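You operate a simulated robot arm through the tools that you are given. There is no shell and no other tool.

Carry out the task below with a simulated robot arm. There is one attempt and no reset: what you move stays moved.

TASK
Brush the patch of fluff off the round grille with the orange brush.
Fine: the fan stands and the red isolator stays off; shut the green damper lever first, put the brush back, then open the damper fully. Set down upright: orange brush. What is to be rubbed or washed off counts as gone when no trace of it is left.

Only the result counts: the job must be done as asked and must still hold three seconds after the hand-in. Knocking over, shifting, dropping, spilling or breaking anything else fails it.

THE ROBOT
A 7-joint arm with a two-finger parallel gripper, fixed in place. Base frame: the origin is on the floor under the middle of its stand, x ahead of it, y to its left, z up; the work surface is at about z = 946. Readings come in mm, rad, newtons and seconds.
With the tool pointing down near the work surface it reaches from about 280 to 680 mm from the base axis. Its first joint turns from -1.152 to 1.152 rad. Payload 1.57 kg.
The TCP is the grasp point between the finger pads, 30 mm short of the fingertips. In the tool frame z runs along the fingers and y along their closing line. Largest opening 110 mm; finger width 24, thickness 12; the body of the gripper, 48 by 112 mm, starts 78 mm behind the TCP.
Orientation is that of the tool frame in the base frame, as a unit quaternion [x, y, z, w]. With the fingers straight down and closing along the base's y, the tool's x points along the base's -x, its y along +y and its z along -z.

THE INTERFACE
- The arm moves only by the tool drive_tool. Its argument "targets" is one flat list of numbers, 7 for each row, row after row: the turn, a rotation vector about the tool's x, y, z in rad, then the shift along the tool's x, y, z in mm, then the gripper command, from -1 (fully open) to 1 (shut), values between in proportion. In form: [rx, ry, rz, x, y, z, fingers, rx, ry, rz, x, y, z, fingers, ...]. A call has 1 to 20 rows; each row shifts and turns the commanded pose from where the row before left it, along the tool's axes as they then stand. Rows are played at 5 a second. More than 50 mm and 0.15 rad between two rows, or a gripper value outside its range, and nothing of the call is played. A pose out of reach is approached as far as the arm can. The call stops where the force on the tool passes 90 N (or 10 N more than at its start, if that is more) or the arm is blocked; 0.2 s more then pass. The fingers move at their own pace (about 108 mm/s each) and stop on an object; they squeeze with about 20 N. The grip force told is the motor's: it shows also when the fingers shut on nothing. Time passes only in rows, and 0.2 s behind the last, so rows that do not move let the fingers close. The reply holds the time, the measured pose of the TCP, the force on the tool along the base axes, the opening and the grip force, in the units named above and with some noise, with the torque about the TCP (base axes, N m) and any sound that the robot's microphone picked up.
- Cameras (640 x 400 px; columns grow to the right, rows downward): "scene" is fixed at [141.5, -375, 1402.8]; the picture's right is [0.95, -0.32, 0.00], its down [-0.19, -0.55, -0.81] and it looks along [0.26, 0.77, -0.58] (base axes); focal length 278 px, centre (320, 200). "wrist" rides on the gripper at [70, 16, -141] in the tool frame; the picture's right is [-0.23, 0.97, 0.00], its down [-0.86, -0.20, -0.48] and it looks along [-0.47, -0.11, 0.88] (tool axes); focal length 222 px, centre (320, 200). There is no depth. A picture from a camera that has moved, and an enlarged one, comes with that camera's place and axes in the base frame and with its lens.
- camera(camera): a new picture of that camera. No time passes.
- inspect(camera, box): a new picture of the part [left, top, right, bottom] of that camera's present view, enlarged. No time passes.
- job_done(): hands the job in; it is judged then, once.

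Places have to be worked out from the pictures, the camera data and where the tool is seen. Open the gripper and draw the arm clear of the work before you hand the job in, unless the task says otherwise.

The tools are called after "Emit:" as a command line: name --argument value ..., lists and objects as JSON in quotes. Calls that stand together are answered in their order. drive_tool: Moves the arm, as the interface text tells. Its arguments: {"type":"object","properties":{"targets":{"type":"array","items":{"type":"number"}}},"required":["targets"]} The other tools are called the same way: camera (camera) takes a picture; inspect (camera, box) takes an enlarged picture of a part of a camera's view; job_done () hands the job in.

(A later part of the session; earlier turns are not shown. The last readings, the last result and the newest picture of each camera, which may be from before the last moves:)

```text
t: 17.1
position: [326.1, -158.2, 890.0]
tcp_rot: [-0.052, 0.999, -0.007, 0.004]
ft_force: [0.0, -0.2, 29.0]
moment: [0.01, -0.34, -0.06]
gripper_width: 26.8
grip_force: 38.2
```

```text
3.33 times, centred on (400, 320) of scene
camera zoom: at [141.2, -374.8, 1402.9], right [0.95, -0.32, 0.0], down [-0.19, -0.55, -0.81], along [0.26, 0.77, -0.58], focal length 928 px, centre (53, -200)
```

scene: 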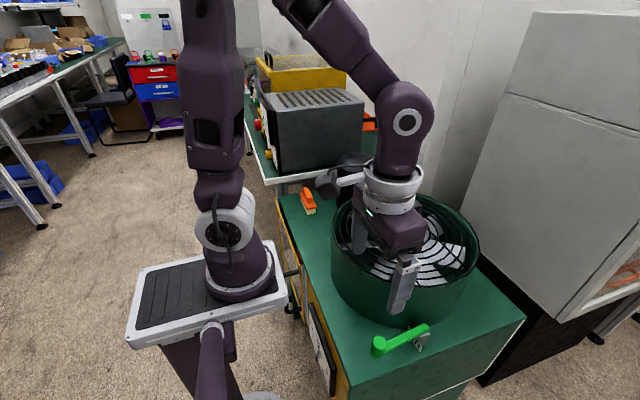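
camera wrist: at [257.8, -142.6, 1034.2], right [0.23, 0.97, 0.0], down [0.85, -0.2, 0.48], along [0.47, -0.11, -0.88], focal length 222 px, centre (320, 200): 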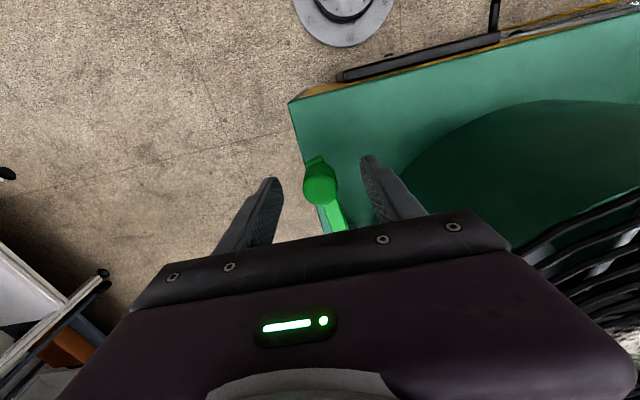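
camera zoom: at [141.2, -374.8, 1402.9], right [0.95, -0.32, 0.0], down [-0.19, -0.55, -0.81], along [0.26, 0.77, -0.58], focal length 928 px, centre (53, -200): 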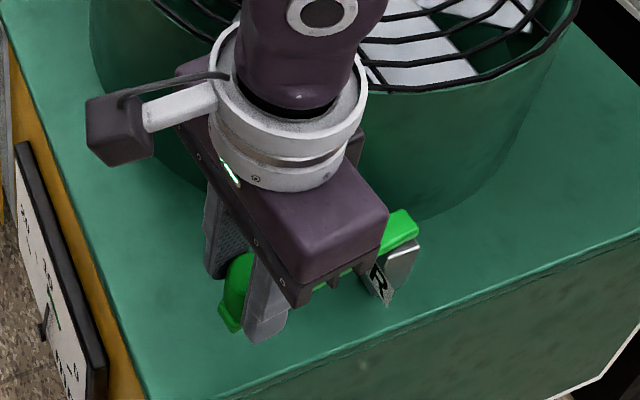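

Only sliding friction again, since the fingers straddle the narrower arm. I release, rise, and close the fingers to press directly on the knob top.

Emit:
drive_tool --targets '[0, 0, 0, 0, 0, 0, 0.2, 0, 0, 0, 0, 0, 0, -0.1, 0, 0, 0, 0, 0, -20, -0.1, 0, 0, 0, 0, 0, -25, -0.1, 0, 0, 0, 0, 0, 0, 1, 0, 0, 0, 0, 0, 0, 1, 0, 0, 0, 0, 0, 0, 1]'

Emit:
inspect --camera "wrist" --box '[260, 120, 380, 240]'

Emit:
inspect --camera "scene" --box '[340, 260, 460, 380]'

```text
t: 18.7
position: [327.2, -159.7, 933.9]
tcp_rot: [-0.052, 0.999, -0.007, 0.005]
ft_force: [0.2, 0.8, 1.1]
moment: [-0.01, -0.01, 0.01]
gripper_width: 0.0
grip_force: 19.9
```

```text
3.33 times, centred on (320, 180) of wrist
camera zoom: at [254.7, -148.1, 1074.7], right [0.12, 0.99, -0.01], down [0.87, -0.1, 0.49], along [0.48, -0.07, -0.87], focal length 740 px, centre (320, 267)
```

zoom: 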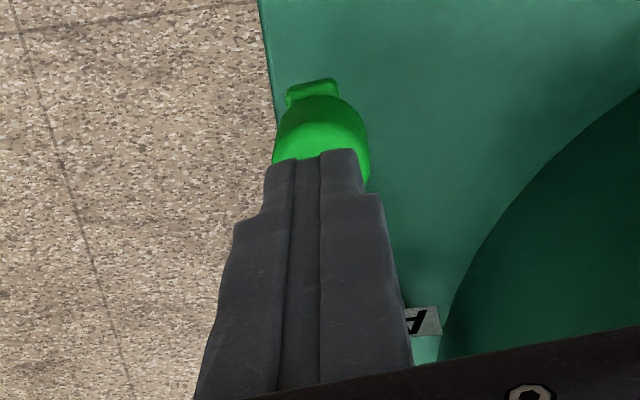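

```text
3.33 times, centred on (400, 320) of scene
camera zoom: at [141.5, -375.0, 1402.8], right [0.95, -0.32, 0.0], down [-0.19, -0.55, -0.81], along [0.26, 0.77, -0.58], focal length 928 px, centre (53, -200)
```

zoom: 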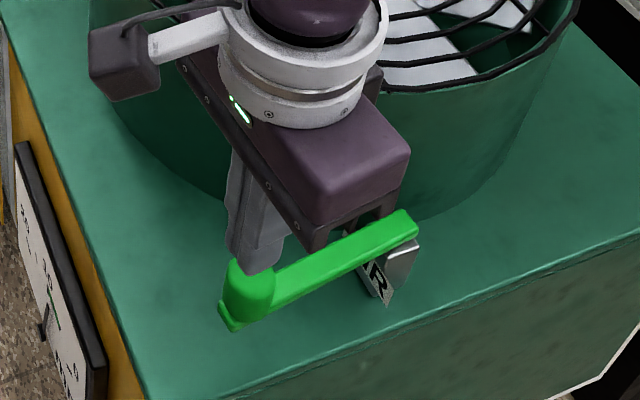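

Fingertips are about 12 mm above the knob top. I press down gently in small steps.

Emit:
drive_tool --targets '[0, 0, 0, 0, 0, 4, 1, 0, 0, 0, 0, 0, 4, 1, 0, 0, 0, 0, 0, 3, 1, 0, 0, 0, 0, 0, 3, 1, 0, 0, 0, 0, 0, 2, 1, 0, 0, 0, 0, 0, 0, 1]'

Emit:
inspect --camera "scene" --box '[340, 260, 460, 380]'

```text
t: 20.1
position: [327.6, -160.8, 918.9]
tcp_rot: [-0.051, 0.999, -0.007, 0.004]
ft_force: [0.4, 0.0, 0.4]
moment: [-0.01, 0.0, 0.02]
gripper_width: 0.0
grip_force: 20.1
```

```text
3.33 times, centred on (400, 320) of scene
camera zoom: at [141.5, -375.0, 1402.8], right [0.95, -0.32, 0.0], down [-0.19, -0.55, -0.81], along [0.26, 0.77, -0.58], focal length 928 px, centre (53, -200)
```

zoom: 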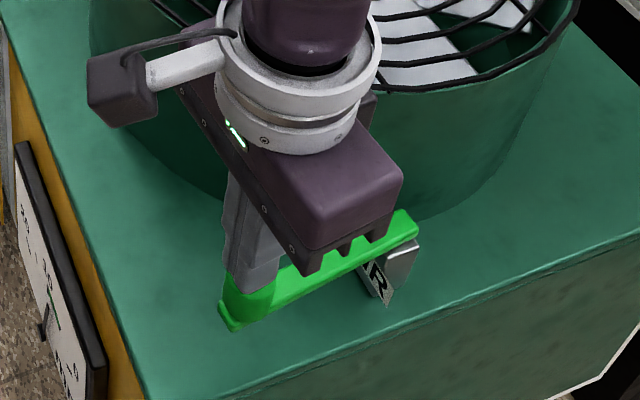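

No contact yet at tip z 889. I continue down in 2 mm steps.

Emit:
drive_tool --targets '[0, 0, 0, 0, 0, 2, 1, 0, 0, 0, 0, 0, 2, 1, 0, 0, 0, 0, 0, 2, 1, 0, 0, 0, 0, 0, 0, 1]'

Emit:
inspect --camera "scene" --box '[340, 260, 460, 380]'

```text
t: 21.1
position: [326.5, -159.7, 913.4]
tcp_rot: [-0.053, 0.999, -0.007, 0.006]
ft_force: [-5.5, 4.1, 72.3]
moment: [0.12, -0.19, 0.5]
gripper_width: 0.1
grip_force: 20.1
```

```text
3.33 times, centred on (400, 320) of scene
camera zoom: at [140.6, -374.5, 1403.0], right [0.95, -0.32, 0.0], down [-0.19, -0.55, -0.81], along [0.26, 0.77, -0.58], focal length 928 px, centre (53, -200)
```

zoom: 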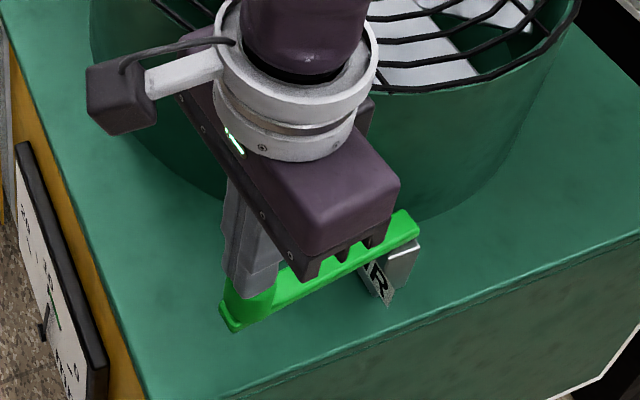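

Pressing at 72 N does not move it, so it's rigid vertically. I rise, re-grip the knob and test pulling and pushing along the lever's own length.

Emit:
drive_tool --targets '[0, 0, 0, 0, 0, -10, 1, 0, 0, 0, 0, 0, -10, -0.1, 0, 0, 0, 0, 0, 0, -0.1, 0, 0, 0, 0, 0, 0, -0.1, 0, 0, 0, 0, 0, 20, -0.1, 0, 0, 0, 0, 0, 19, -0.1, 0, 0, 0, 0, 0, 0, 1, 0, 0, 0, 0, 0, 0, 1, 0, 0, 0, 0, 0, 0, 1]'

Emit:
inspect --camera "wrist" --box '[260, 120, 380, 240]'

```text
t: 23.1
position: [325.9, -157.4, 892.7]
tcp_rot: [-0.052, 0.999, -0.007, 0.004]
ft_force: [-0.1, -0.9, -3.1]
moment: [0.03, -0.14, -0.11]
gripper_width: 26.4
grip_force: 38.1
```

```text
3.33 times, centred on (320, 180) of wrist
camera zoom: at [253.5, -148.9, 1033.4], right [0.12, 0.99, -0.01], down [0.87, -0.1, 0.49], along [0.48, -0.07, -0.87], focal length 740 px, centre (320, 267)
```

zoom: 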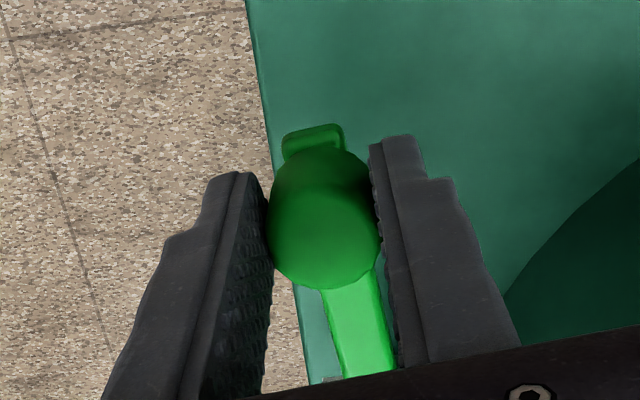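

Gripped with near-zero load. I push 5 mm toward the post (+x), then read.

Emit:
drive_tool --targets '[0, 0, 0, -2.5, 0, 0, 1, 0, 0, 0, -2.5, 0, 0, 1, 0, 0, 0, 0, 0, 0, 1]'

Emit:
inspect --camera "wrist" --box '[260, 120, 380, 240]'

Emit:
drive_tool --targets '[0, 0, 0, 2.5, 0, 0, 1, 0, 0, 0, 2.5, 0, 0, 1, 0, 0, 0, 2.5, 0, 0, 1, 0, 0, 0, 2.5, 0, 0, 1, 0, 0, 0, 0, 0, 0, 1]'

Emit:
inspect --camera "wrist" --box '[260, 120, 380, 240]'

```text
t: 23.9
position: [326.8, -158.0, 894.1]
tcp_rot: [-0.052, 0.999, -0.006, 0.001]
ft_force: [-28.5, -3.2, -1.5]
moment: [-0.06, 0.9, -0.05]
gripper_width: 26.9
grip_force: 36.8
```

```text
3.33 times, centred on (320, 180) of wrist
camera zoom: at [256.8, -148.5, 1034.1], right [0.13, 0.99, -0.01], down [0.87, -0.11, 0.48], along [0.48, -0.07, -0.88], focal length 740 px, centre (320, 267)
```

zoom: 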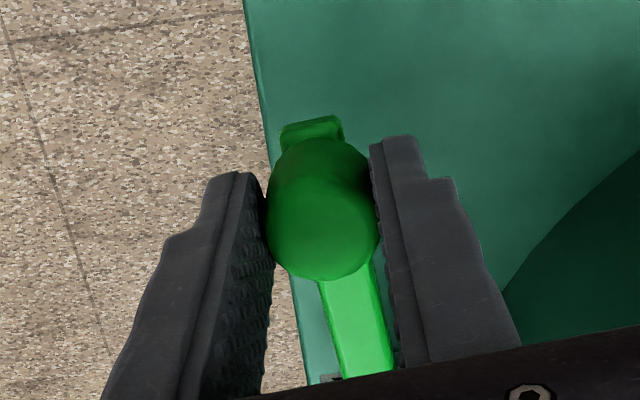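

```text
t: 25.1
position: [322.9, -160.5, 893.8]
tcp_rot: [-0.053, 0.999, -0.008, 0.007]
ft_force: [27.9, 2.5, 8.4]
moment: [0.13, -0.99, -0.02]
gripper_width: 26.6
grip_force: 37.7
```

```text
3.33 times, centred on (320, 180) of wrist
camera zoom: at [250.1, -150.3, 1033.3], right [0.12, 0.99, -0.01], down [0.86, -0.1, 0.49], along [0.49, -0.07, -0.87], focal length 740 px, centre (320, 267)
```

zoom: 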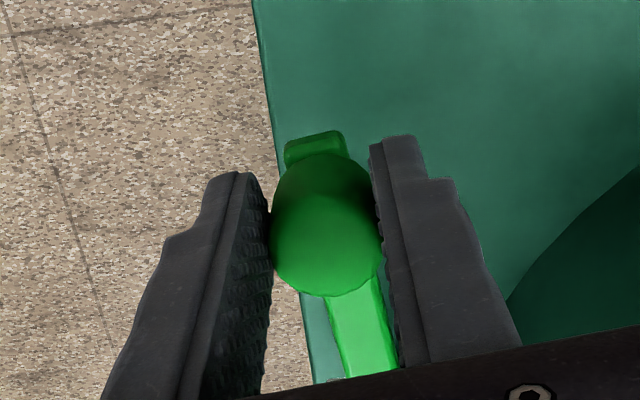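

Sliding along its length is rigid as well (fingers slip at 28 N). I'll release, retreat to the free side beyond the bench edge, turn the tool sideways for a low view of the hinge and, if sensible, test lifting with a finger from beneath.

Emit:
drive_tool --targets '[0, 0, 0, 0, 0, 0, 0, 0, 0, 0, 0, 0, 0, -0.1, 0, 0, 0, 0, 0, -40, -0.1, 0, 0, 0, 0, 0, -40, -0.1, 0, 0, 0, 0, 0, -30, 1, 0, 0, 0, -10.5, -36.3, 0, 1, 0, 0, 0, -10.5, -36.3, 0, 1, 0, 0, 0, -10.5, -36.3, 0, 1, 0, 0, 0, -10.5, -36.3, 0, 1, 0, 0, -0.1466, 0, 0, 0, 1, 0, 0, -0.1466, 0, 0, 0, 1, 0, 0, -0.1466, 0, 0, 0, 1, 0, 0, -0.1466, 0, 0, 0, 1, 0, 0, -0.1466, 0, 0, 0, 1]'

Emit:
camera --camera "scene"

```text
t: 28.1
position: [376.5, -297.7, 1005.9]
tcp_rot: [-0.407, 0.913, -0.008, 0.001]
ft_force: [0.0, 0.0, -0.1]
moment: [0.0, -0.01, 0.01]
gripper_width: 0.0
grip_force: 20.0
```

```text
taken
```

scene: 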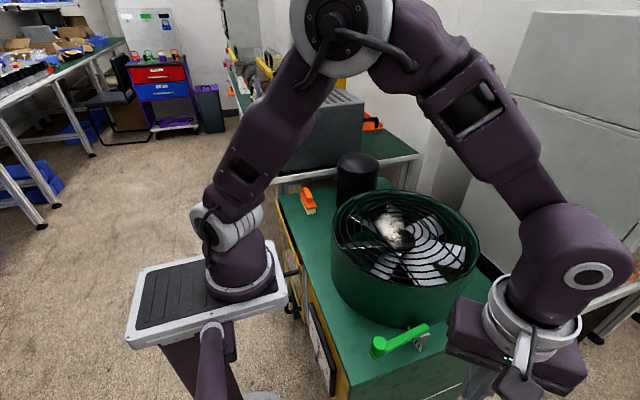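

Emit:
drive_tool --targets '[0, 0, -0.1466, 0, 0, 0, 1, 0, 0, -0.1466, 0, 0, 0, 1, 0, 0, -0.1466, 0, 0, 0, 1, 0, 0, -0.1466, 0, 0, 0, 1, 0, 0, -0.1466, 0, 0, 0, 1]'

Emit:
camera --camera "wrist"

Emit:
inspect --camera "scene" --box '[370, 310, 450, 370]'

```text
t: 29.3
position: [377.2, -297.7, 1006.1]
tcp_rot: [0.708, -0.706, 0.008, 0.002]
ft_force: [-0.2, -0.3, 0.0]
moment: [-0.02, -0.04, 0.04]
gripper_width: 0.1
grip_force: 19.9
```

```text
taken
camera wrist: at [359.5, -366.8, 1146.9], right [-0.97, 0.23, -0.01], down [0.19, 0.86, 0.47], along [0.12, 0.46, -0.88], focal length 222 px, centre (320, 200)
```

wrist: 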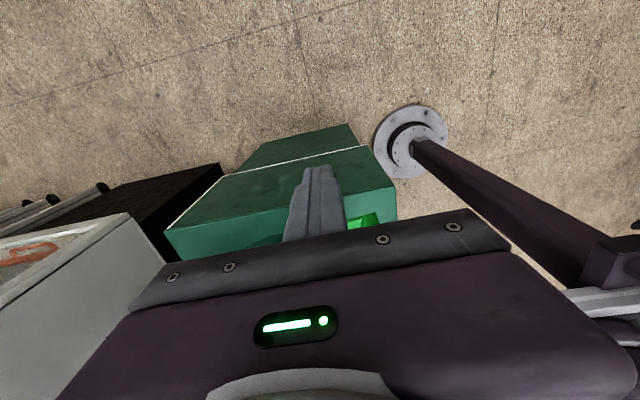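

```text
6.67 times, centred on (410, 340) of scene
camera zoom: at [141.5, -375.0, 1402.8], right [0.95, -0.32, 0.0], down [-0.19, -0.55, -0.81], along [0.26, 0.77, -0.58], focal length 1856 px, centre (-280, -733)
```

zoom: 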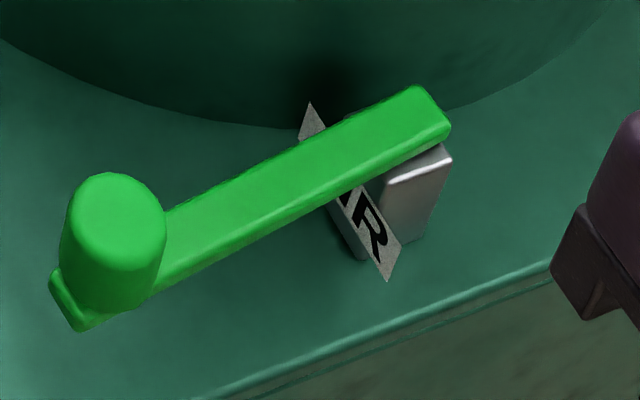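

The lever has not moved from its mid position. I tilt the tool toward +y (off the bench edge) to get a lower view and prepare a rod-like approach.

Emit:
drive_tool --targets '[0, -0.131, 0, 0, 0, 0, 1, 0, -0.131, 0, 0, 0, 0, 1, 0, -0.131, 0, 0, 0, 0, 1, 0, -0.131, 0, 0, 0, 0, 1, 0, -0.131, 0, 0, 0, 0, 1, 0, -0.131, 0, 0, 0, 0, 1, 0, -0.131, 0, 0, 0, 0, 1, 0, -0.131, 0, 0, 0, 0, 1]'

Emit:
camera --camera "wrist"

Emit:
camera --camera "scene"

```text
t: 31.1
position: [381.0, -293.5, 1006.0]
tcp_rot: [0.626, -0.624, -0.328, -0.333]
ft_force: [-0.5, 1.0, 0.7]
moment: [-0.01, -0.02, 0.01]
gripper_width: 0.0
grip_force: 19.9
out of reach, approached as far as the arm can: row 8
```

```text
taken
camera wrist: at [365.1, -451.1, 1027.3], right [-0.98, 0.13, 0.18], down [0.19, 0.09, 0.98], along [0.11, 0.99, -0.11], focal length 222 px, centre (320, 200)
```

wrist: 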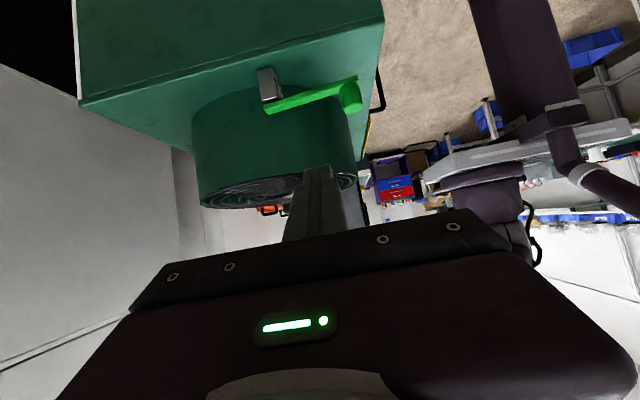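

```text
taken
```

scene: 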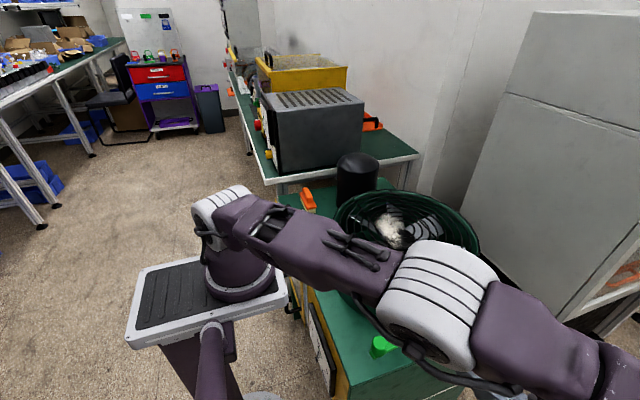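

The arm swung to a low elbow posture over the fan but without contact; I now inspect the lever from this side.

Emit:
inspect --camera "wrist" --box '[240, 55, 370, 125]'

Emit:
inspect --camera "wrist" --box '[255, 60, 305, 120]'

Emit:
inspect --camera "scene" --box '[300, 160, 520, 360]'

```text
4.92 times, centred on (305, 90) of wrist
camera zoom: at [365.1, -451.1, 1027.3], right [-0.98, 0.13, 0.18], down [0.19, 0.09, 0.98], along [0.11, 0.99, -0.11], focal length 1094 px, centre (394, 742)
```

zoom: 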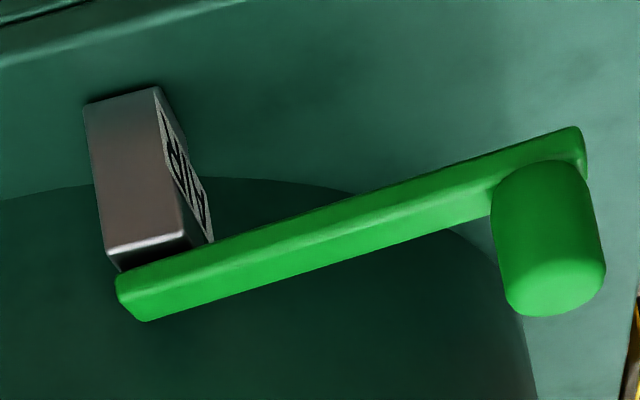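

```text
6.67 times, centred on (280, 90) of wrist
camera zoom: at [365.1, -451.1, 1027.3], right [-0.98, 0.13, 0.18], down [0.19, 0.09, 0.98], along [0.11, 0.99, -0.11], focal length 1481 px, centre (587, 933)
```

zoom: 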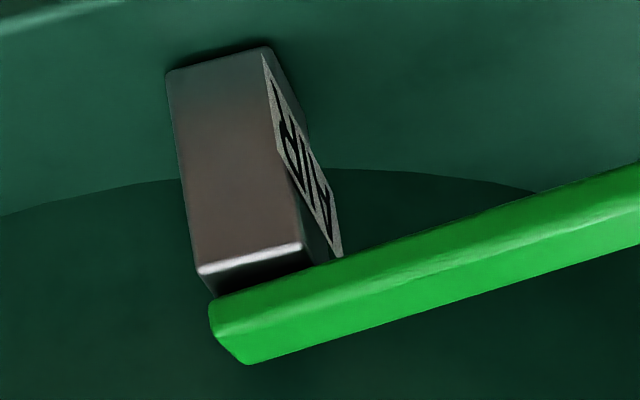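

```text
2.00 times, centred on (410, 260) of scene
camera zoom: at [141.5, -375.0, 1402.8], right [0.95, -0.32, 0.0], down [-0.19, -0.55, -0.81], along [0.26, 0.77, -0.58], focal length 557 px, centre (140, 80)
```

zoom: 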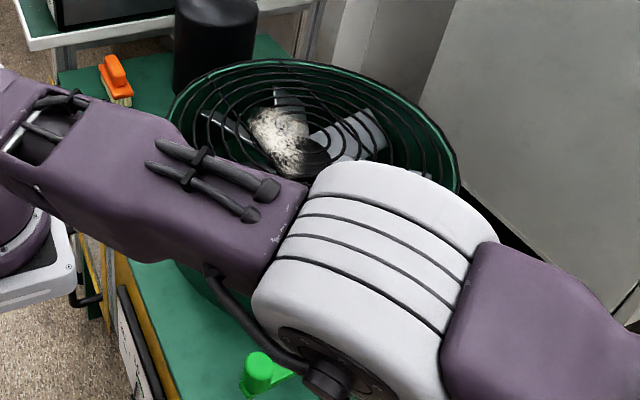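

From the side the arm rests over a solid post with a label plate; no sideways clevis is visible. I don't like this low elbow posture over the fan, so I undo the tilt before anything else.

Emit:
drive_tool --targets '[0, 0.131, 0, 0, 0, 0, 1, 0, 0.131, 0, 0, 0, 0, 1, 0, 0.131, 0, 0, 0, 0, 1, 0, 0.131, 0, 0, 0, 0, 1]'

Emit:
camera --camera "scene"

```text
t: 32.1
position: [381.1, -295.3, 1004.7]
tcp_rot: [0.691, -0.689, -0.152, -0.159]
ft_force: [0.1, 0.6, -0.3]
moment: [0.01, -0.01, -0.03]
gripper_width: 0.0
grip_force: 19.6
```

```text
taken
```

scene: 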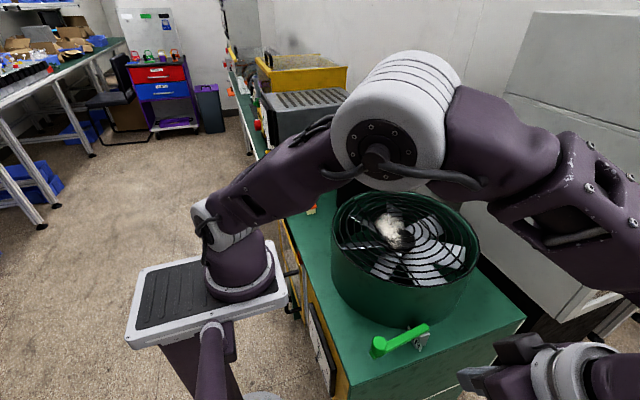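

Posture is back to normal. I finish untilting, rise, turn the tool back, and then look over the far side of the bench for the isolator and other lever-like parts.

Emit:
drive_tool --targets '[0, 0.131, 0, 0, 0, 0, 1, 0, 0.131, 0, 0, 0, 0, 1, 0, 0.131, 0, 0, 0, 0, 1, 0, 0.131, 0, 0, 0, 0, 1, 0, 0, 0.146, 0, 0, -20, 1, 0, 0, 0.146, 0, 0, -20, 1, 0, 0, 0.146, 0, 0, -20, 1, 0, 0, 0.146, 0, 0, -20, 1, 0, 0, 0.146, 0, 0, -20, 1, 0, 0, 0.146, 0, 0, -20, 1, 0, 0, 0.146, 0, 0, -20, 1, 0, 0, 0.146, 0, 0, -20, 1, 0, 0, 0.146, 0, 0, -20, 1, 0, 0, 0.146, 0, 0, -20, 1]'

Emit:
camera --camera "scene"

```text
t: 35.1
position: [380.4, -276.6, 1205.2]
tcp_rot: [-0.053, 0.998, -0.04, 0.002]
ft_force: [0.5, 0.3, 0.4]
moment: [0.01, -0.03, -0.02]
gripper_width: 0.0
grip_force: 20.1
```

```text
taken
```

scene: 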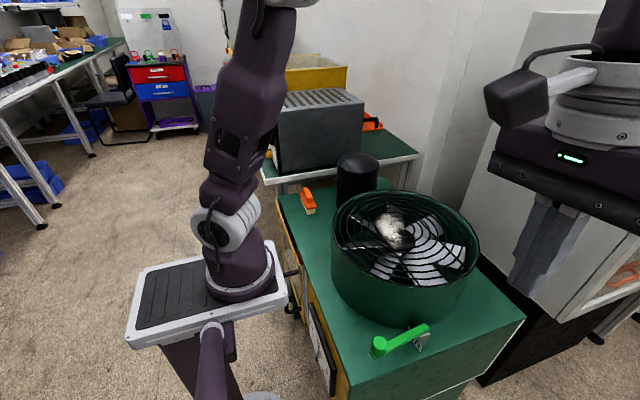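

A leftover tilt of about 0.08 rad remains; I correct it, and move up over the fan's far side to view the whole bench from above.

Emit:
drive_tool --targets '[-0.08, 0, 0, 0, 0, 0, 1, 0, 0, 0.106, 0, 0, 0, 1, 0, 0, 0, -21, 40, -5, 1, 0, 0, 0, -21, 40, -5, 1, 0, 0, 0, -21, 40, -5, 1, 0, 0, 0, -21, 40, -5, 1, 0, 0, 0, -21, 40, -5, 1, 0, 0, 0, -21, 40, -5, 1, 0, 0, 0, -21, 40, -5, 1, 0, 0, 0, -21, 40, -5, 1]'

Emit:
camera --camera "wrist"

Emit:
camera --camera "scene"

```text
t: 37.3
position: [546.1, 41.6, 1243.5]
tcp_rot: [0.0, 1.0, 0.001, 0.0]
ft_force: [-0.1, -0.5, -0.1]
moment: [0.0, -0.01, 0.01]
gripper_width: 0.0
grip_force: 20.3
```

```text
taken
camera wrist: at [475.9, 57.0, 1384.9], right [0.22, 0.97, 0.0], down [0.86, -0.2, 0.48], along [0.47, -0.11, -0.88], focal length 222 px, centre (320, 200)
```

wrist: 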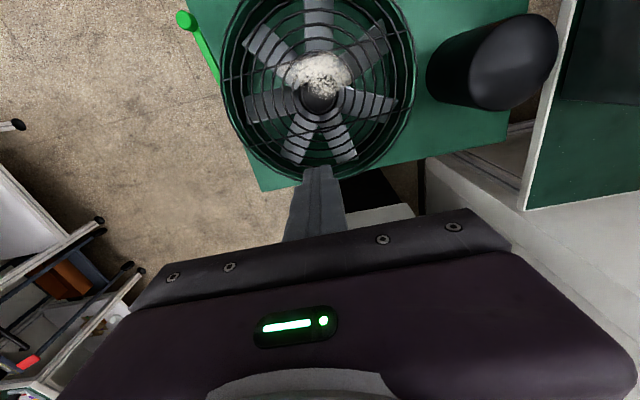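

```text
taken
```

scene: 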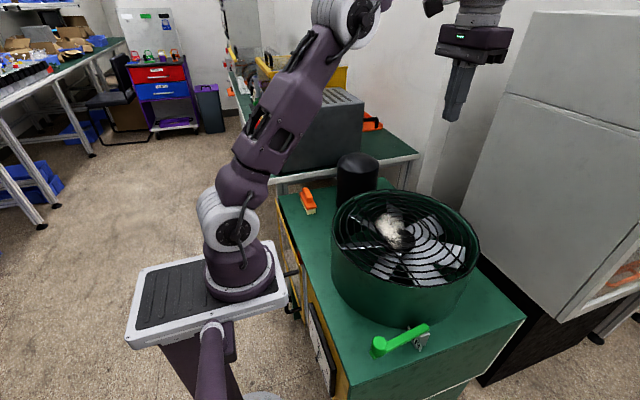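

No isolator on the bench top. I zoom on the cabinet's front edge where a small red spot showed earlier, and on the lever/fan from here.

Emit:
inspect --camera "scene" --box '[280, 235, 330, 300]'

Emit:
inspect --camera "wrist" --box '[170, 0, 240, 90]'

Emit:
inspect --camera "scene" --box '[330, 150, 480, 330]'

```text
6.15 times, centred on (305, 268) of scene
camera zoom: at [141.5, -375.0, 1402.8], right [0.95, -0.32, 0.0], down [-0.19, -0.55, -0.81], along [0.26, 0.77, -0.58], focal length 1714 px, centre (412, -215)
```

zoom: 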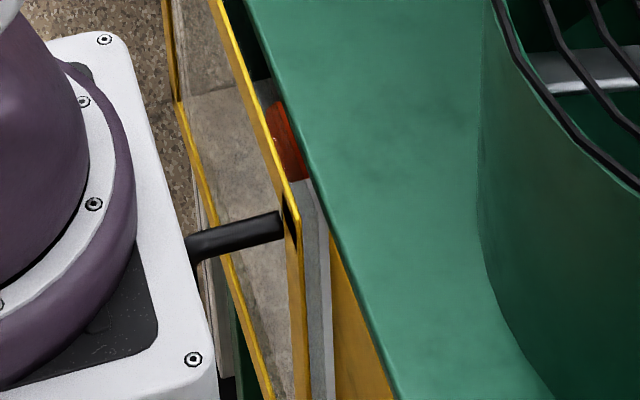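

```text
4.44 times, centred on (205, 45) of wrist
camera zoom: at [475.9, 57.0, 1384.9], right [0.22, 0.97, 0.0], down [0.86, -0.2, 0.48], along [0.47, -0.11, -0.88], focal length 987 px, centre (831, 889)
```

zoom: 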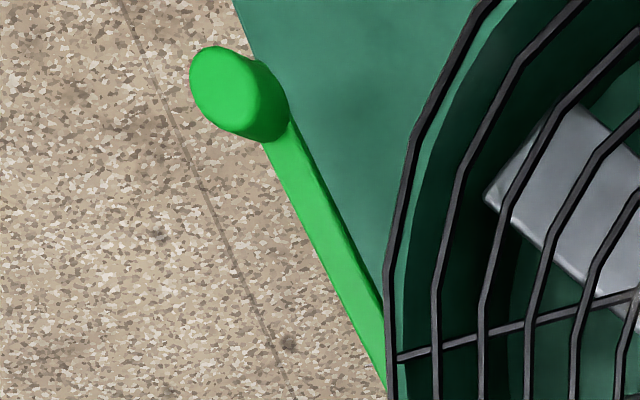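

```text
2.22 times, centred on (405, 240) of scene
camera zoom: at [141.5, -375.0, 1402.8], right [0.95, -0.32, 0.0], down [-0.19, -0.55, -0.81], along [0.26, 0.77, -0.58], focal length 619 px, centre (131, 111)
```

zoom: 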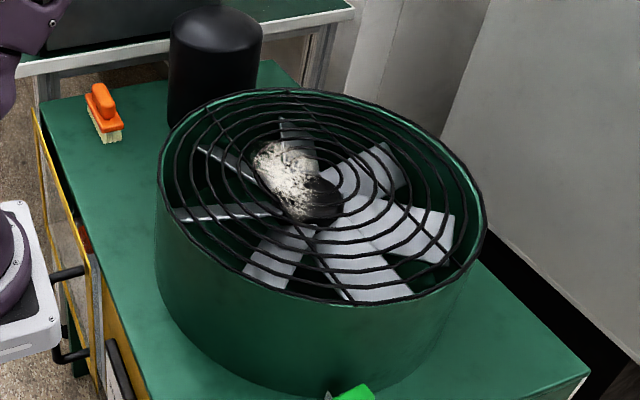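

The isolator seems to be the red part low on the cabinet front, out of the way. Since the lever has symmetric side play, maybe it must be moved sideways out of a gate before lifting; I go back to the knob to test lifting at each side.

Emit:
drive_tool --targets '[0, 0, 0, 22, -20, 18, -0.2, 0, 0, 0, 22, -20, 18, -0.2, 0, 0, 0, 22, -20, 18, -0.2, 0, 0, 0, 22, -20, 18, -0.2, 0, 0, 0, 22, -20, 18, -0.2, 0, 0, 0, 22, -20, 18, -0.2, 0, 0, 0, 22, -20, 18, -0.2, 0, 0, 0, 22, -20, 18, -0.2, 0, 0, 0, 22, -20, 18, -0.2, 0, 0, 0, 22, -20, 18, -0.2, 0, 0, -0.05, 0, 0, 40, -0.2, 0, 0, -0.05, 0, 0, 40, -0.2, 0, 0, 0, 0, 0, 40, -0.2, 0, 0, 0, 0, 0, 0, -0.2]'

Emit:
inspect --camera "wrist" --box '[260, 120, 380, 240]'

```text
t: 40.3
position: [328.7, -158.6, 945.3]
tcp_rot: [-0.051, 0.999, 0.001, 0.0]
ft_force: [0.2, 0.3, -0.3]
moment: [0.03, 0.02, 0.02]
gripper_width: 66.1
grip_force: 0.1
```

```text
3.33 times, centred on (320, 180) of wrist
camera zoom: at [257.5, -150.4, 1086.4], right [0.13, 0.99, 0.0], down [0.87, -0.11, 0.48], along [0.47, -0.06, -0.88], focal length 740 px, centre (320, 267)
```

zoom: 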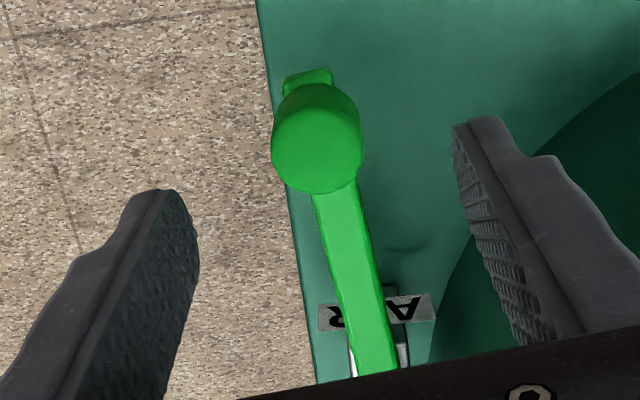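

Aligned over the knob. I descend, grip, swing gently to the -y side of the play, then lift 9 mm and read.

Emit:
drive_tool --targets '[0, 0, 0, 1, 0, 27, -0.2, 0, 0, 0, 1, 0, 26, -0.2, 0, 0, 0, 0, 0, 0, 1, 0, 0, 0, 0, 0, 0, 1, 0, 0, 0, 0, 0, 0, 1, 0, 0, -0.03, 0, -3.5, 0, 1, 0, 0, -0.03, 0, -3.5, 0, 1, 0, 0, -0.03, 0, -3.5, 0, 1, 0, 0, -0.01, 0, -1.5, 0, 1, 0, 0, 0, 0, 0, 0, 1]'

Emit:
drive_tool --targets '[0, 0, 0, 0, 0, -3, 1, 0, 0, 0, 0, 0, -3, 1, 0, 0, 0, 0, 0, -3, 1, 0, 0, 0, 0, 0, 0, 1]'

Emit:
inspect --camera "wrist" --box '[260, 120, 380, 240]'

Emit:
inspect --camera "scene" --box '[340, 260, 460, 380]'

```text
t: 42.5
position: [327.1, -169.8, 893.3]
tcp_rot: [-0.101, 0.995, 0.001, 0.0]
ft_force: [1.6, 0.7, 27.6]
moment: [0.05, -0.12, 0.15]
gripper_width: 26.7
grip_force: 37.2
```

```text
t: 43.5
position: [326.7, -170.5, 901.4]
tcp_rot: [-0.101, 0.995, 0.0, 0.0]
ft_force: [-3.6, 0.2, -25.9]
moment: [-0.05, 0.38, 0.04]
gripper_width: 25.6
grip_force: 37.5
```

```text
3.33 times, centred on (320, 180) of wrist
camera zoom: at [255.5, -169.5, 1042.5], right [0.03, 1.0, 0.0], down [0.88, -0.02, 0.48], along [0.48, -0.01, -0.88], focal length 740 px, centre (320, 267)
```

zoom: 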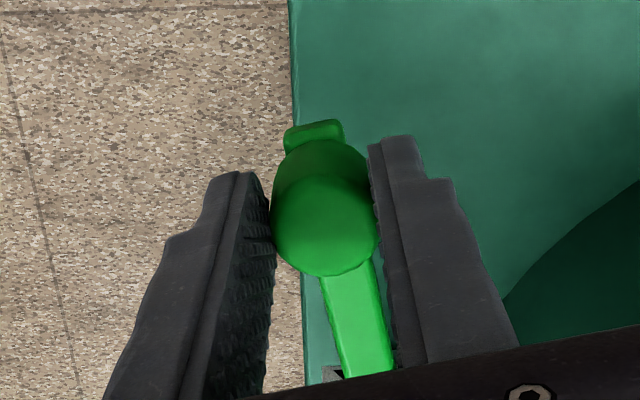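

```text
3.33 times, centred on (400, 320) of scene
camera zoom: at [141.7, -375.1, 1402.7], right [0.95, -0.32, 0.0], down [-0.19, -0.55, -0.81], along [0.26, 0.77, -0.58], focal length 928 px, centre (53, -200)
```

zoom: 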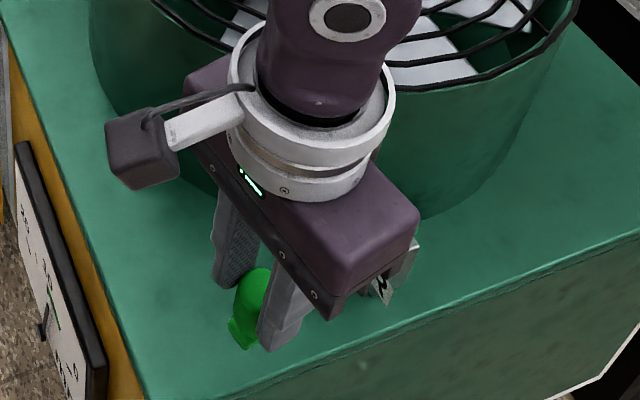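

Slipping again at 26 N. I press firmly to the -y end of the play and lift there.

Emit:
drive_tool --targets '[0, 0, 0, 0, 0, 3, 1, 0, 0, 0, 0, 0, 3, 1, 0, 0, 0, 0, 0, 3, 1, 0, 0, -0.01, 0, -3, 0, 1, 0, 0, -0.01, 0, -3, 0, 1, 0, 0, 0, 0, 0, 0, 1]'

Emit:
drive_tool --targets '[0, 0, 0, 0, 0, -3, 1, 0, 0, 0, 0, 0, -3, 1, 0, 0, 0, 0, 0, -3, 1, 0, 0, 0, 0, 0, 0, 1]'

Emit:
inspect --camera "scene" --box '[340, 260, 460, 380]'

```text
t: 44.9
position: [329.1, -174.3, 891.8]
tcp_rot: [-0.115, 0.993, 0.002, -0.001]
ft_force: [14.0, 50.8, 12.9]
moment: [1.63, -0.3, 0.01]
gripper_width: 26.9
grip_force: 37.9
```

```text
t: 45.9
position: [325.8, -174.4, 900.6]
tcp_rot: [-0.111, 0.994, 0.002, -0.004]
ft_force: [-9.2, 44.6, -25.6]
moment: [1.05, 0.43, 0.37]
gripper_width: 25.9
grip_force: 37.1
```

```text
3.33 times, centred on (400, 320) of scene
camera zoom: at [141.6, -374.1, 1403.1], right [0.95, -0.32, 0.0], down [-0.19, -0.55, -0.81], along [0.26, 0.77, -0.58], focal length 928 px, centre (53, -200)
```

zoom: 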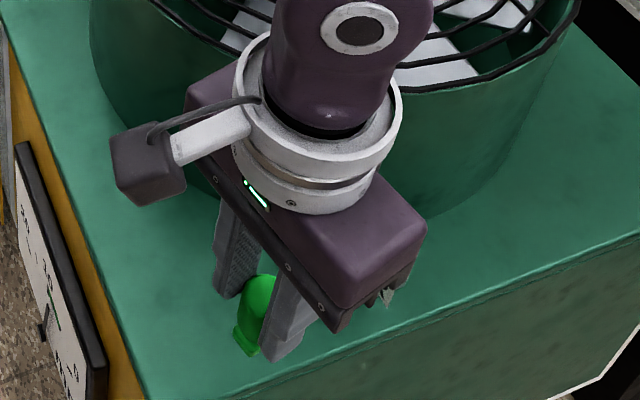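

No lift at the -y end either. I test the +y end the same way.

Emit:
drive_tool --targets '[0, 0, 0, 0, 3, 3, 1, 0, 0, 0.03, 0, 4, 3, 1, 0, 0, 0.03, 0, 4, 2, 1, 0, 0, 0.04, 0, 5, 0, 1, 0, 0, 0.04, 0, 5, 0, 1, 0, 0, 0.04, 0, 5, 0, 1, 0, 0, 0.04, 0, 5, 0, 1, 0, 0, 0, 0, 3, 0, 1, 0, 0, 0, 0, 0, 0, 1]'

Emit:
drive_tool --targets '[0, 0, 0, 0, 0, -3, 1, 0, 0, 0, 0, 0, -3, 1, 0, 0, 0, 0, 0, -3, 1, 0, 0, 0, 0, 0, 0, 1]'

Emit:
inspect --camera "scene" --box '[340, 260, 460, 380]'

Emit:
inspect --camera "wrist" --box '[260, 120, 380, 240]'

```text
t: 47.9
position: [323.9, -146.1, 893.8]
tcp_rot: [0.0, 1.0, -0.001, 0.002]
ft_force: [2.3, -29.3, -6.2]
moment: [-0.83, -0.4, -0.32]
gripper_width: 26.4
grip_force: 37.6
```

```text
t: 48.9
position: [323.7, -145.5, 902.0]
tcp_rot: [-0.001, 1.0, 0.0, 0.0]
ft_force: [-1.7, -43.3, -24.7]
moment: [-1.12, 0.21, -0.28]
gripper_width: 25.8
grip_force: 36.7
```

```text
3.33 times, centred on (400, 320) of scene
camera zoom: at [141.8, -376.1, 1402.4], right [0.95, -0.32, 0.0], down [-0.19, -0.55, -0.81], along [0.26, 0.77, -0.58], focal length 928 px, centre (53, -200)
```

zoom: 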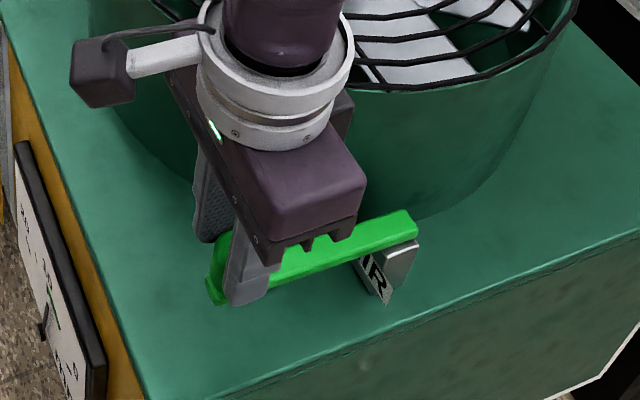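

```text
3.33 times, centred on (320, 180) of wrist
camera zoom: at [254.4, -129.7, 1043.4], right [0.23, 0.97, 0.0], down [0.85, -0.2, 0.48], along [0.47, -0.11, -0.88], focal length 740 px, centre (320, 267)
```

zoom: 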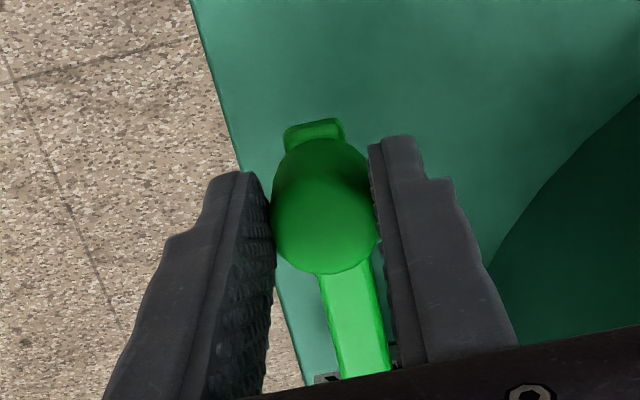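

No lift at either end. I check a firm push along the lever axis: release, rise, close the fingers, and come down on the robot side of the knob.

Emit:
drive_tool --targets '[0, 0, 0, 0, -4, 0, 0.3, 0, 0, 0, 0, 0, 0, -0.2, 0, 0, 0, 0, 0, -40, -0.2, 0, 0, 0, 15, -6, -20, 1, 0, 0, -0.05, 15, -4, 0, 1, 0, 0, -0.05, 0, 0, 0, 1, 0, 0, 0, 0, 0, 0, 1]'

Emit:
inspect --camera "wrist" --box '[220, 80, 420, 240]'

Emit:
inspect --camera "scene" --box '[340, 260, 460, 380]'

```text
t: 50.5
position: [294.5, -157.5, 962.5]
tcp_rot: [-0.051, 0.999, 0.001, -0.001]
ft_force: [-0.1, 0.3, 0.8]
moment: [0.01, 0.02, 0.0]
gripper_width: 0.0
grip_force: 20.3
```

```text
2.50 times, centred on (320, 160) of wrist
camera zoom: at [222.5, -149.6, 1102.6], right [0.13, 0.99, 0.0], down [0.87, -0.11, 0.48], along [0.48, -0.06, -0.88], focal length 555 px, centre (320, 300)
```

zoom: 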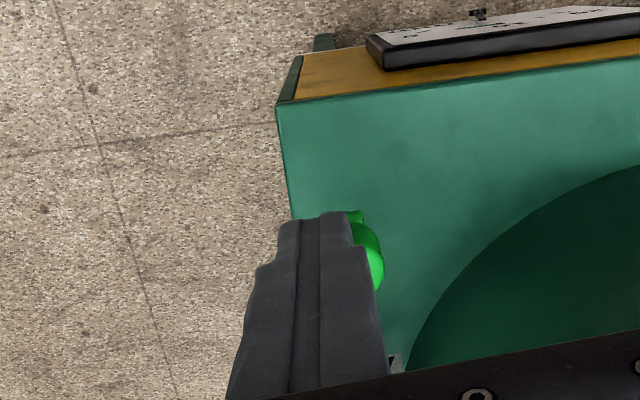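

```text
3.33 times, centred on (400, 320) of scene
camera zoom: at [141.5, -375.0, 1402.8], right [0.95, -0.32, 0.0], down [-0.19, -0.55, -0.81], along [0.26, 0.77, -0.58], focal length 928 px, centre (53, -200)
```

zoom: 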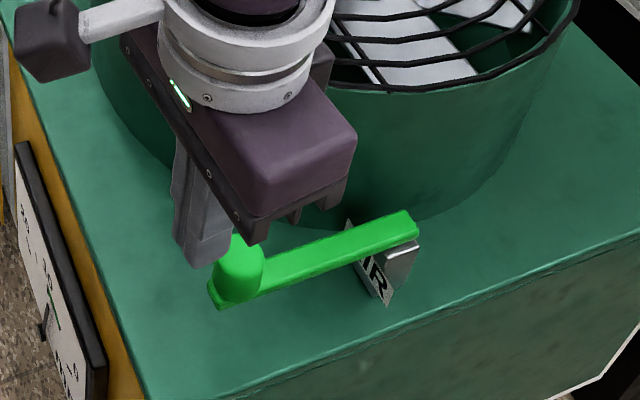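

The knob now sits at the +y side (y≈-145). I align, descend to tip height about 870, and push +x in small steps.

Emit:
drive_tool --targets '[0, 0, 0, 0, 12, 20, 1, 0, 0, 0.05, 0, 0, 25, 1, 0, 0, 0.05, 0, 0, 17, 1, 0, 0, 0, -3, 0, 0, 1, 0, 0, 0, -3, 0, 0, 1, 0, 0, 0, -3, 0, 0, 1, 0, 0, 0, -2, 0, 0, 1, 0, 0, 0, 0, 0, 0, 1]'

Emit:
inspect --camera "scene" --box '[340, 260, 460, 380]'

```text
t: 52.3
position: [304.0, -145.0, 900.9]
tcp_rot: [-0.001, 1.0, 0.001, 0.0]
ft_force: [0.0, 0.5, 0.3]
moment: [-0.02, 0.05, -0.01]
gripper_width: 0.0
grip_force: 20.2
```

```text
3.33 times, centred on (400, 320) of scene
camera zoom: at [141.5, -375.0, 1402.8], right [0.95, -0.32, 0.0], down [-0.19, -0.55, -0.81], along [0.26, 0.77, -0.58], focal length 928 px, centre (53, -200)
```

zoom: 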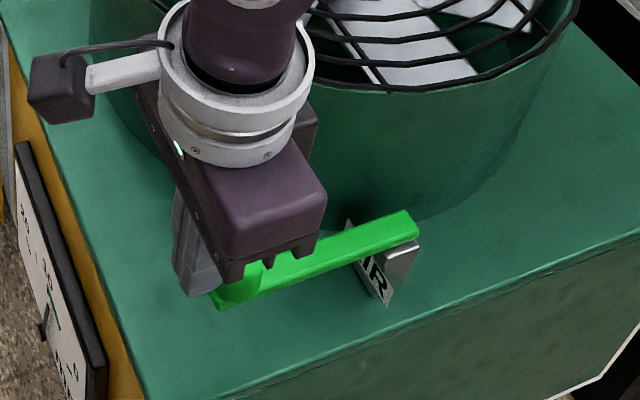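

Emit:
drive_tool --targets '[0, 0, 0, -2, 0, 0, 1, 0, 0, 0, -2, 0, 0, 1, 0, 0, 0, -2, 0, 0, 1, 0, 0, 0, -2, 0, 0, 1, 0, 0, 0, -2, 0, 0, 1, 0, 0, 0, 0, 0, 0, 1]'

Emit:
inspect --camera "scene" --box '[340, 260, 460, 380]'

```text
t: 53.7
position: [305.8, -140.5, 900.4]
tcp_rot: [0.001, 1.0, 0.006, -0.01]
ft_force: [-57.9, -9.9, -6.6]
moment: [-0.25, 1.52, -0.22]
gripper_width: 0.0
grip_force: 19.9
```

```text
3.33 times, centred on (400, 320) of scene
camera zoom: at [140.2, -375.3, 1402.9], right [0.95, -0.32, 0.0], down [-0.19, -0.55, -0.81], along [0.26, 0.77, -0.58], focal length 928 px, centre (53, -200)
```

zoom: 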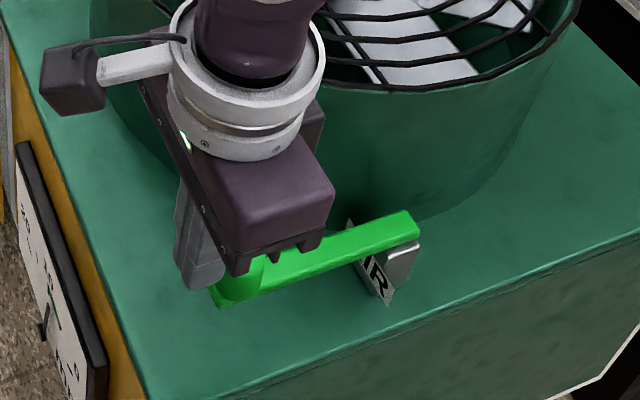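

Rigid at 58 N along x. While pressing here, I use friction to lift: move up 9 mm and see whether the knob rises.

Emit:
drive_tool --targets '[0, 0, 0, 0, 0, -3, 1, 0, 0, 0, 0, 0, -3, 1, 0, 0, 0, 0, 0, 0, 1]'

Emit:
inspect --camera "scene" --box '[340, 260, 460, 380]'

```text
t: 54.5
position: [307.9, -141.9, 907.1]
tcp_rot: [-0.001, 1.0, 0.004, -0.009]
ft_force: [-48.8, -0.5, -11.9]
moment: [0.06, 1.58, -0.35]
gripper_width: 0.2
grip_force: 20.8
```

```text
3.33 times, centred on (400, 320) of scene
camera zoom: at [140.5, -375.0, 1402.9], right [0.95, -0.32, 0.0], down [-0.19, -0.55, -0.81], along [0.26, 0.77, -0.58], focal length 928 px, centre (53, -200)
```

zoom: 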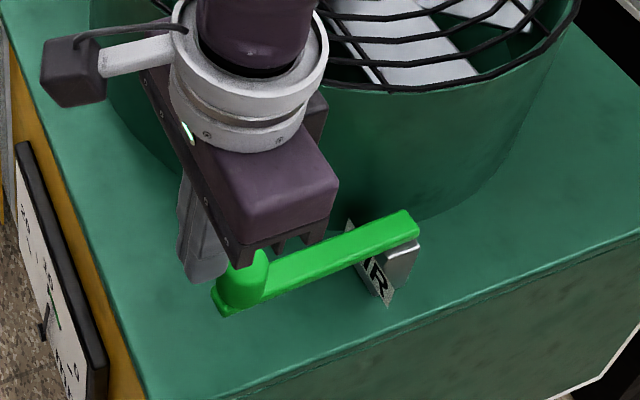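

It slid off; rigid again. I also want to know whether the -y stop gives way under a firmer push, so I move closed fingers to the drum side of the knob and push toward -y.

Emit:
drive_tool --targets '[0, 0, 0, 5, 0, -20, 1, 0, 0, 0, 0, 15, -20, 1, 0, 0, 0, -12, 12, 0, 1, 0, 0, 0, -12, 0, 0, 1, 0, 0, 0, 0, 0, 25, 1, 0, 0, 0, 0, 0, 20, 1, 0, 0, 0, 0, -5, 0, 1, 0, 0, 0, 0, -5, 0, 1, 0, 0, 0, 0, -5, 0, 1, 0, 0, 0, 0, -5, 0, 1, 0, 0, 0, 0, -5, 0, 1, 0, 0, 0, 0, -5, 0, 1]'

Emit:
inspect --camera "scene" --box '[340, 260, 460, 380]'

```text
t: 57.1
position: [333.0, -147.2, 901.5]
tcp_rot: [-0.002, 1.0, 0.001, 0.001]
ft_force: [2.1, 12.2, 6.7]
moment: [0.27, -0.05, 0.02]
gripper_width: 0.2
grip_force: 20.1
```

```text
3.33 times, centred on (400, 320) of scene
camera zoom: at [141.5, -374.6, 1402.9], right [0.95, -0.32, 0.0], down [-0.19, -0.55, -0.81], along [0.26, 0.77, -0.58], focal length 928 px, centre (53, -200)
```

zoom: 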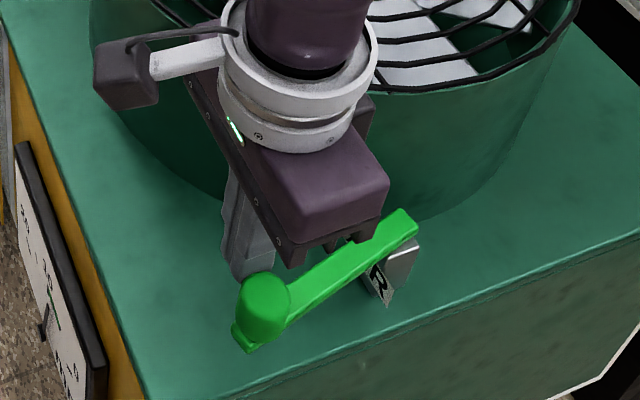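

The lever is now at its -y end with 12 N. I increase the push in 2 mm steps.

Emit:
drive_tool --targets '[0, 0, 0, 0, -2, 0, 1, 0, 0, 0, 0, -2, 0, 1, 0, 0, 0, 0, -2, 0, 1, 0, 0, 0, 0, -1, 0, 1, 0, 0, 0, 0, 0, 0, 1]'

Emit:
inspect --camera "scene" --box '[340, 260, 460, 380]'

```text
t: 58.3
position: [332.4, -149.9, 900.4]
tcp_rot: [-0.004, 1.0, 0.004, -0.002]
ft_force: [8.3, 72.2, 7.4]
moment: [1.86, -0.16, 0.08]
gripper_width: 0.1
grip_force: 19.8
```

```text
3.33 times, centred on (400, 320) of scene
camera zoom: at [141.6, -373.2, 1403.3], right [0.95, -0.32, 0.0], down [-0.19, -0.55, -0.81], along [0.26, 0.77, -0.58], focal length 928 px, centre (53, -200)
```

zoom: 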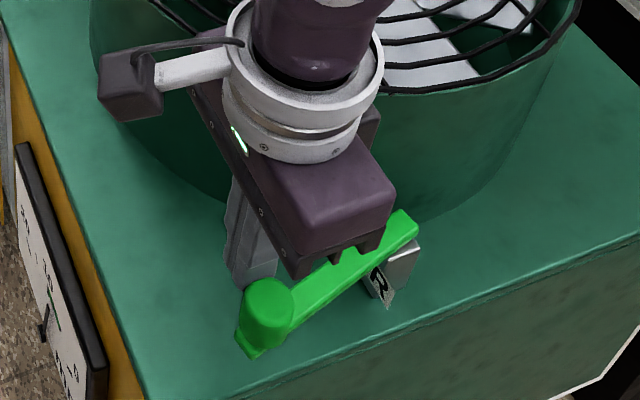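

Hard stop at 72 N. While pressed there, I lift using friction (up to about 45 N) to probe the vertical direction with more force than a grip gives.

Emit:
drive_tool --targets '[0, 0, 0, 0, 0, -2, 1, 0, 0, 0, 0, 0, -2, 1, 0, 0, 0, 0, 0, 0, 1]'

Emit:
inspect --camera "scene" --box '[340, 260, 460, 380]'

```text
t: 58.7
position: [332.4, -148.8, 901.2]
tcp_rot: [-0.008, 1.0, 0.007, -0.002]
ft_force: [7.5, 32.3, 6.4]
moment: [0.76, -0.16, 0.09]
gripper_width: 0.3
grip_force: 19.9
stopped in row 2: the force on the tool passed its limit at 96 N (the readings are from after the stop); the commanded pose is now the measured one
```

```text
3.33 times, centred on (400, 320) of scene
camera zoom: at [141.6, -374.2, 1403.0], right [0.95, -0.32, 0.0], down [-0.19, -0.55, -0.81], along [0.26, 0.77, -0.58], focal length 928 px, centre (53, -200)
```

zoom: 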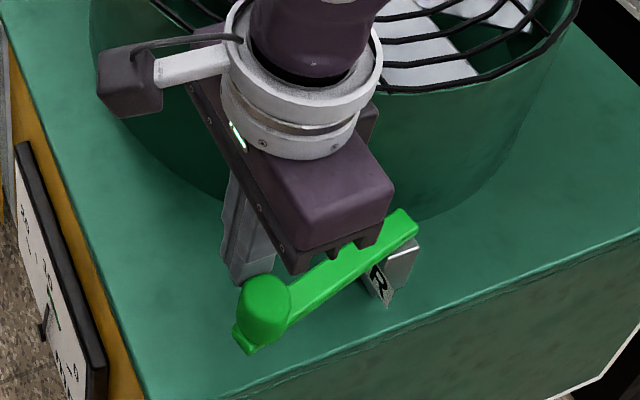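

Still fixed. But I noticed that pressing on the knob earlier took the tip down to z 883, below my estimate of the knob top (889), so perhaps it depresses (push-to-turn). I measure that precisely: move closed fingers above the knob first.

Emit:
drive_tool --targets '[0, 0, 0, 0, 3, -20, 1, 0, 0, 0, 0, 0, -25, 1, 0, 0, 0, 0, -12, 0, 1, 0, 0, 0, 0, -10, 0, 1, 0, 0, 0, 0, 0, 10, 1, 0, 0, 0, 0, 0, 10, 1, 0, 0, 0, 0, 0, 0, 1]'

Emit:
inspect --camera "wrist" --box '[260, 120, 380, 240]'

Emit:
inspect --camera "scene" --box '[340, 260, 460, 380]'

```text
t: 60.3
position: [332.0, -170.0, 926.3]
tcp_rot: [-0.006, 1.0, 0.005, -0.004]
ft_force: [0.3, -1.2, 1.2]
moment: [0.02, -0.02, 0.0]
gripper_width: 0.2
grip_force: 19.9
```

```text
3.33 times, centred on (320, 180) of wrist
camera zoom: at [263.2, -157.0, 1067.3], right [0.22, 0.98, 0.01], down [0.86, -0.19, 0.47], along [0.46, -0.09, -0.88], focal length 740 px, centre (320, 267)
```

zoom: 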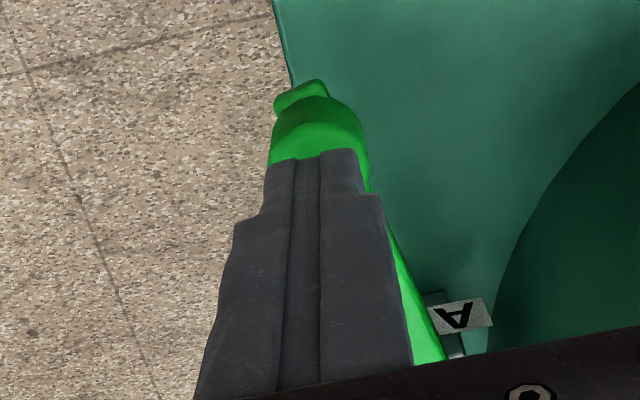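

```text
3.33 times, centred on (400, 320) of scene
camera zoom: at [141.5, -375.0, 1402.8], right [0.95, -0.32, 0.0], down [-0.19, -0.55, -0.81], along [0.26, 0.77, -0.58], focal length 928 px, centre (53, -200)
```

zoom: 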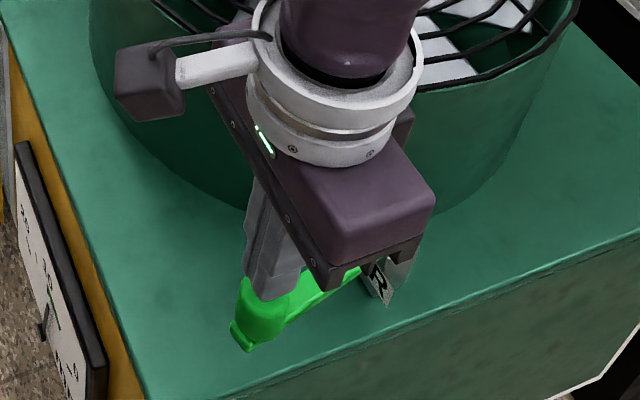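

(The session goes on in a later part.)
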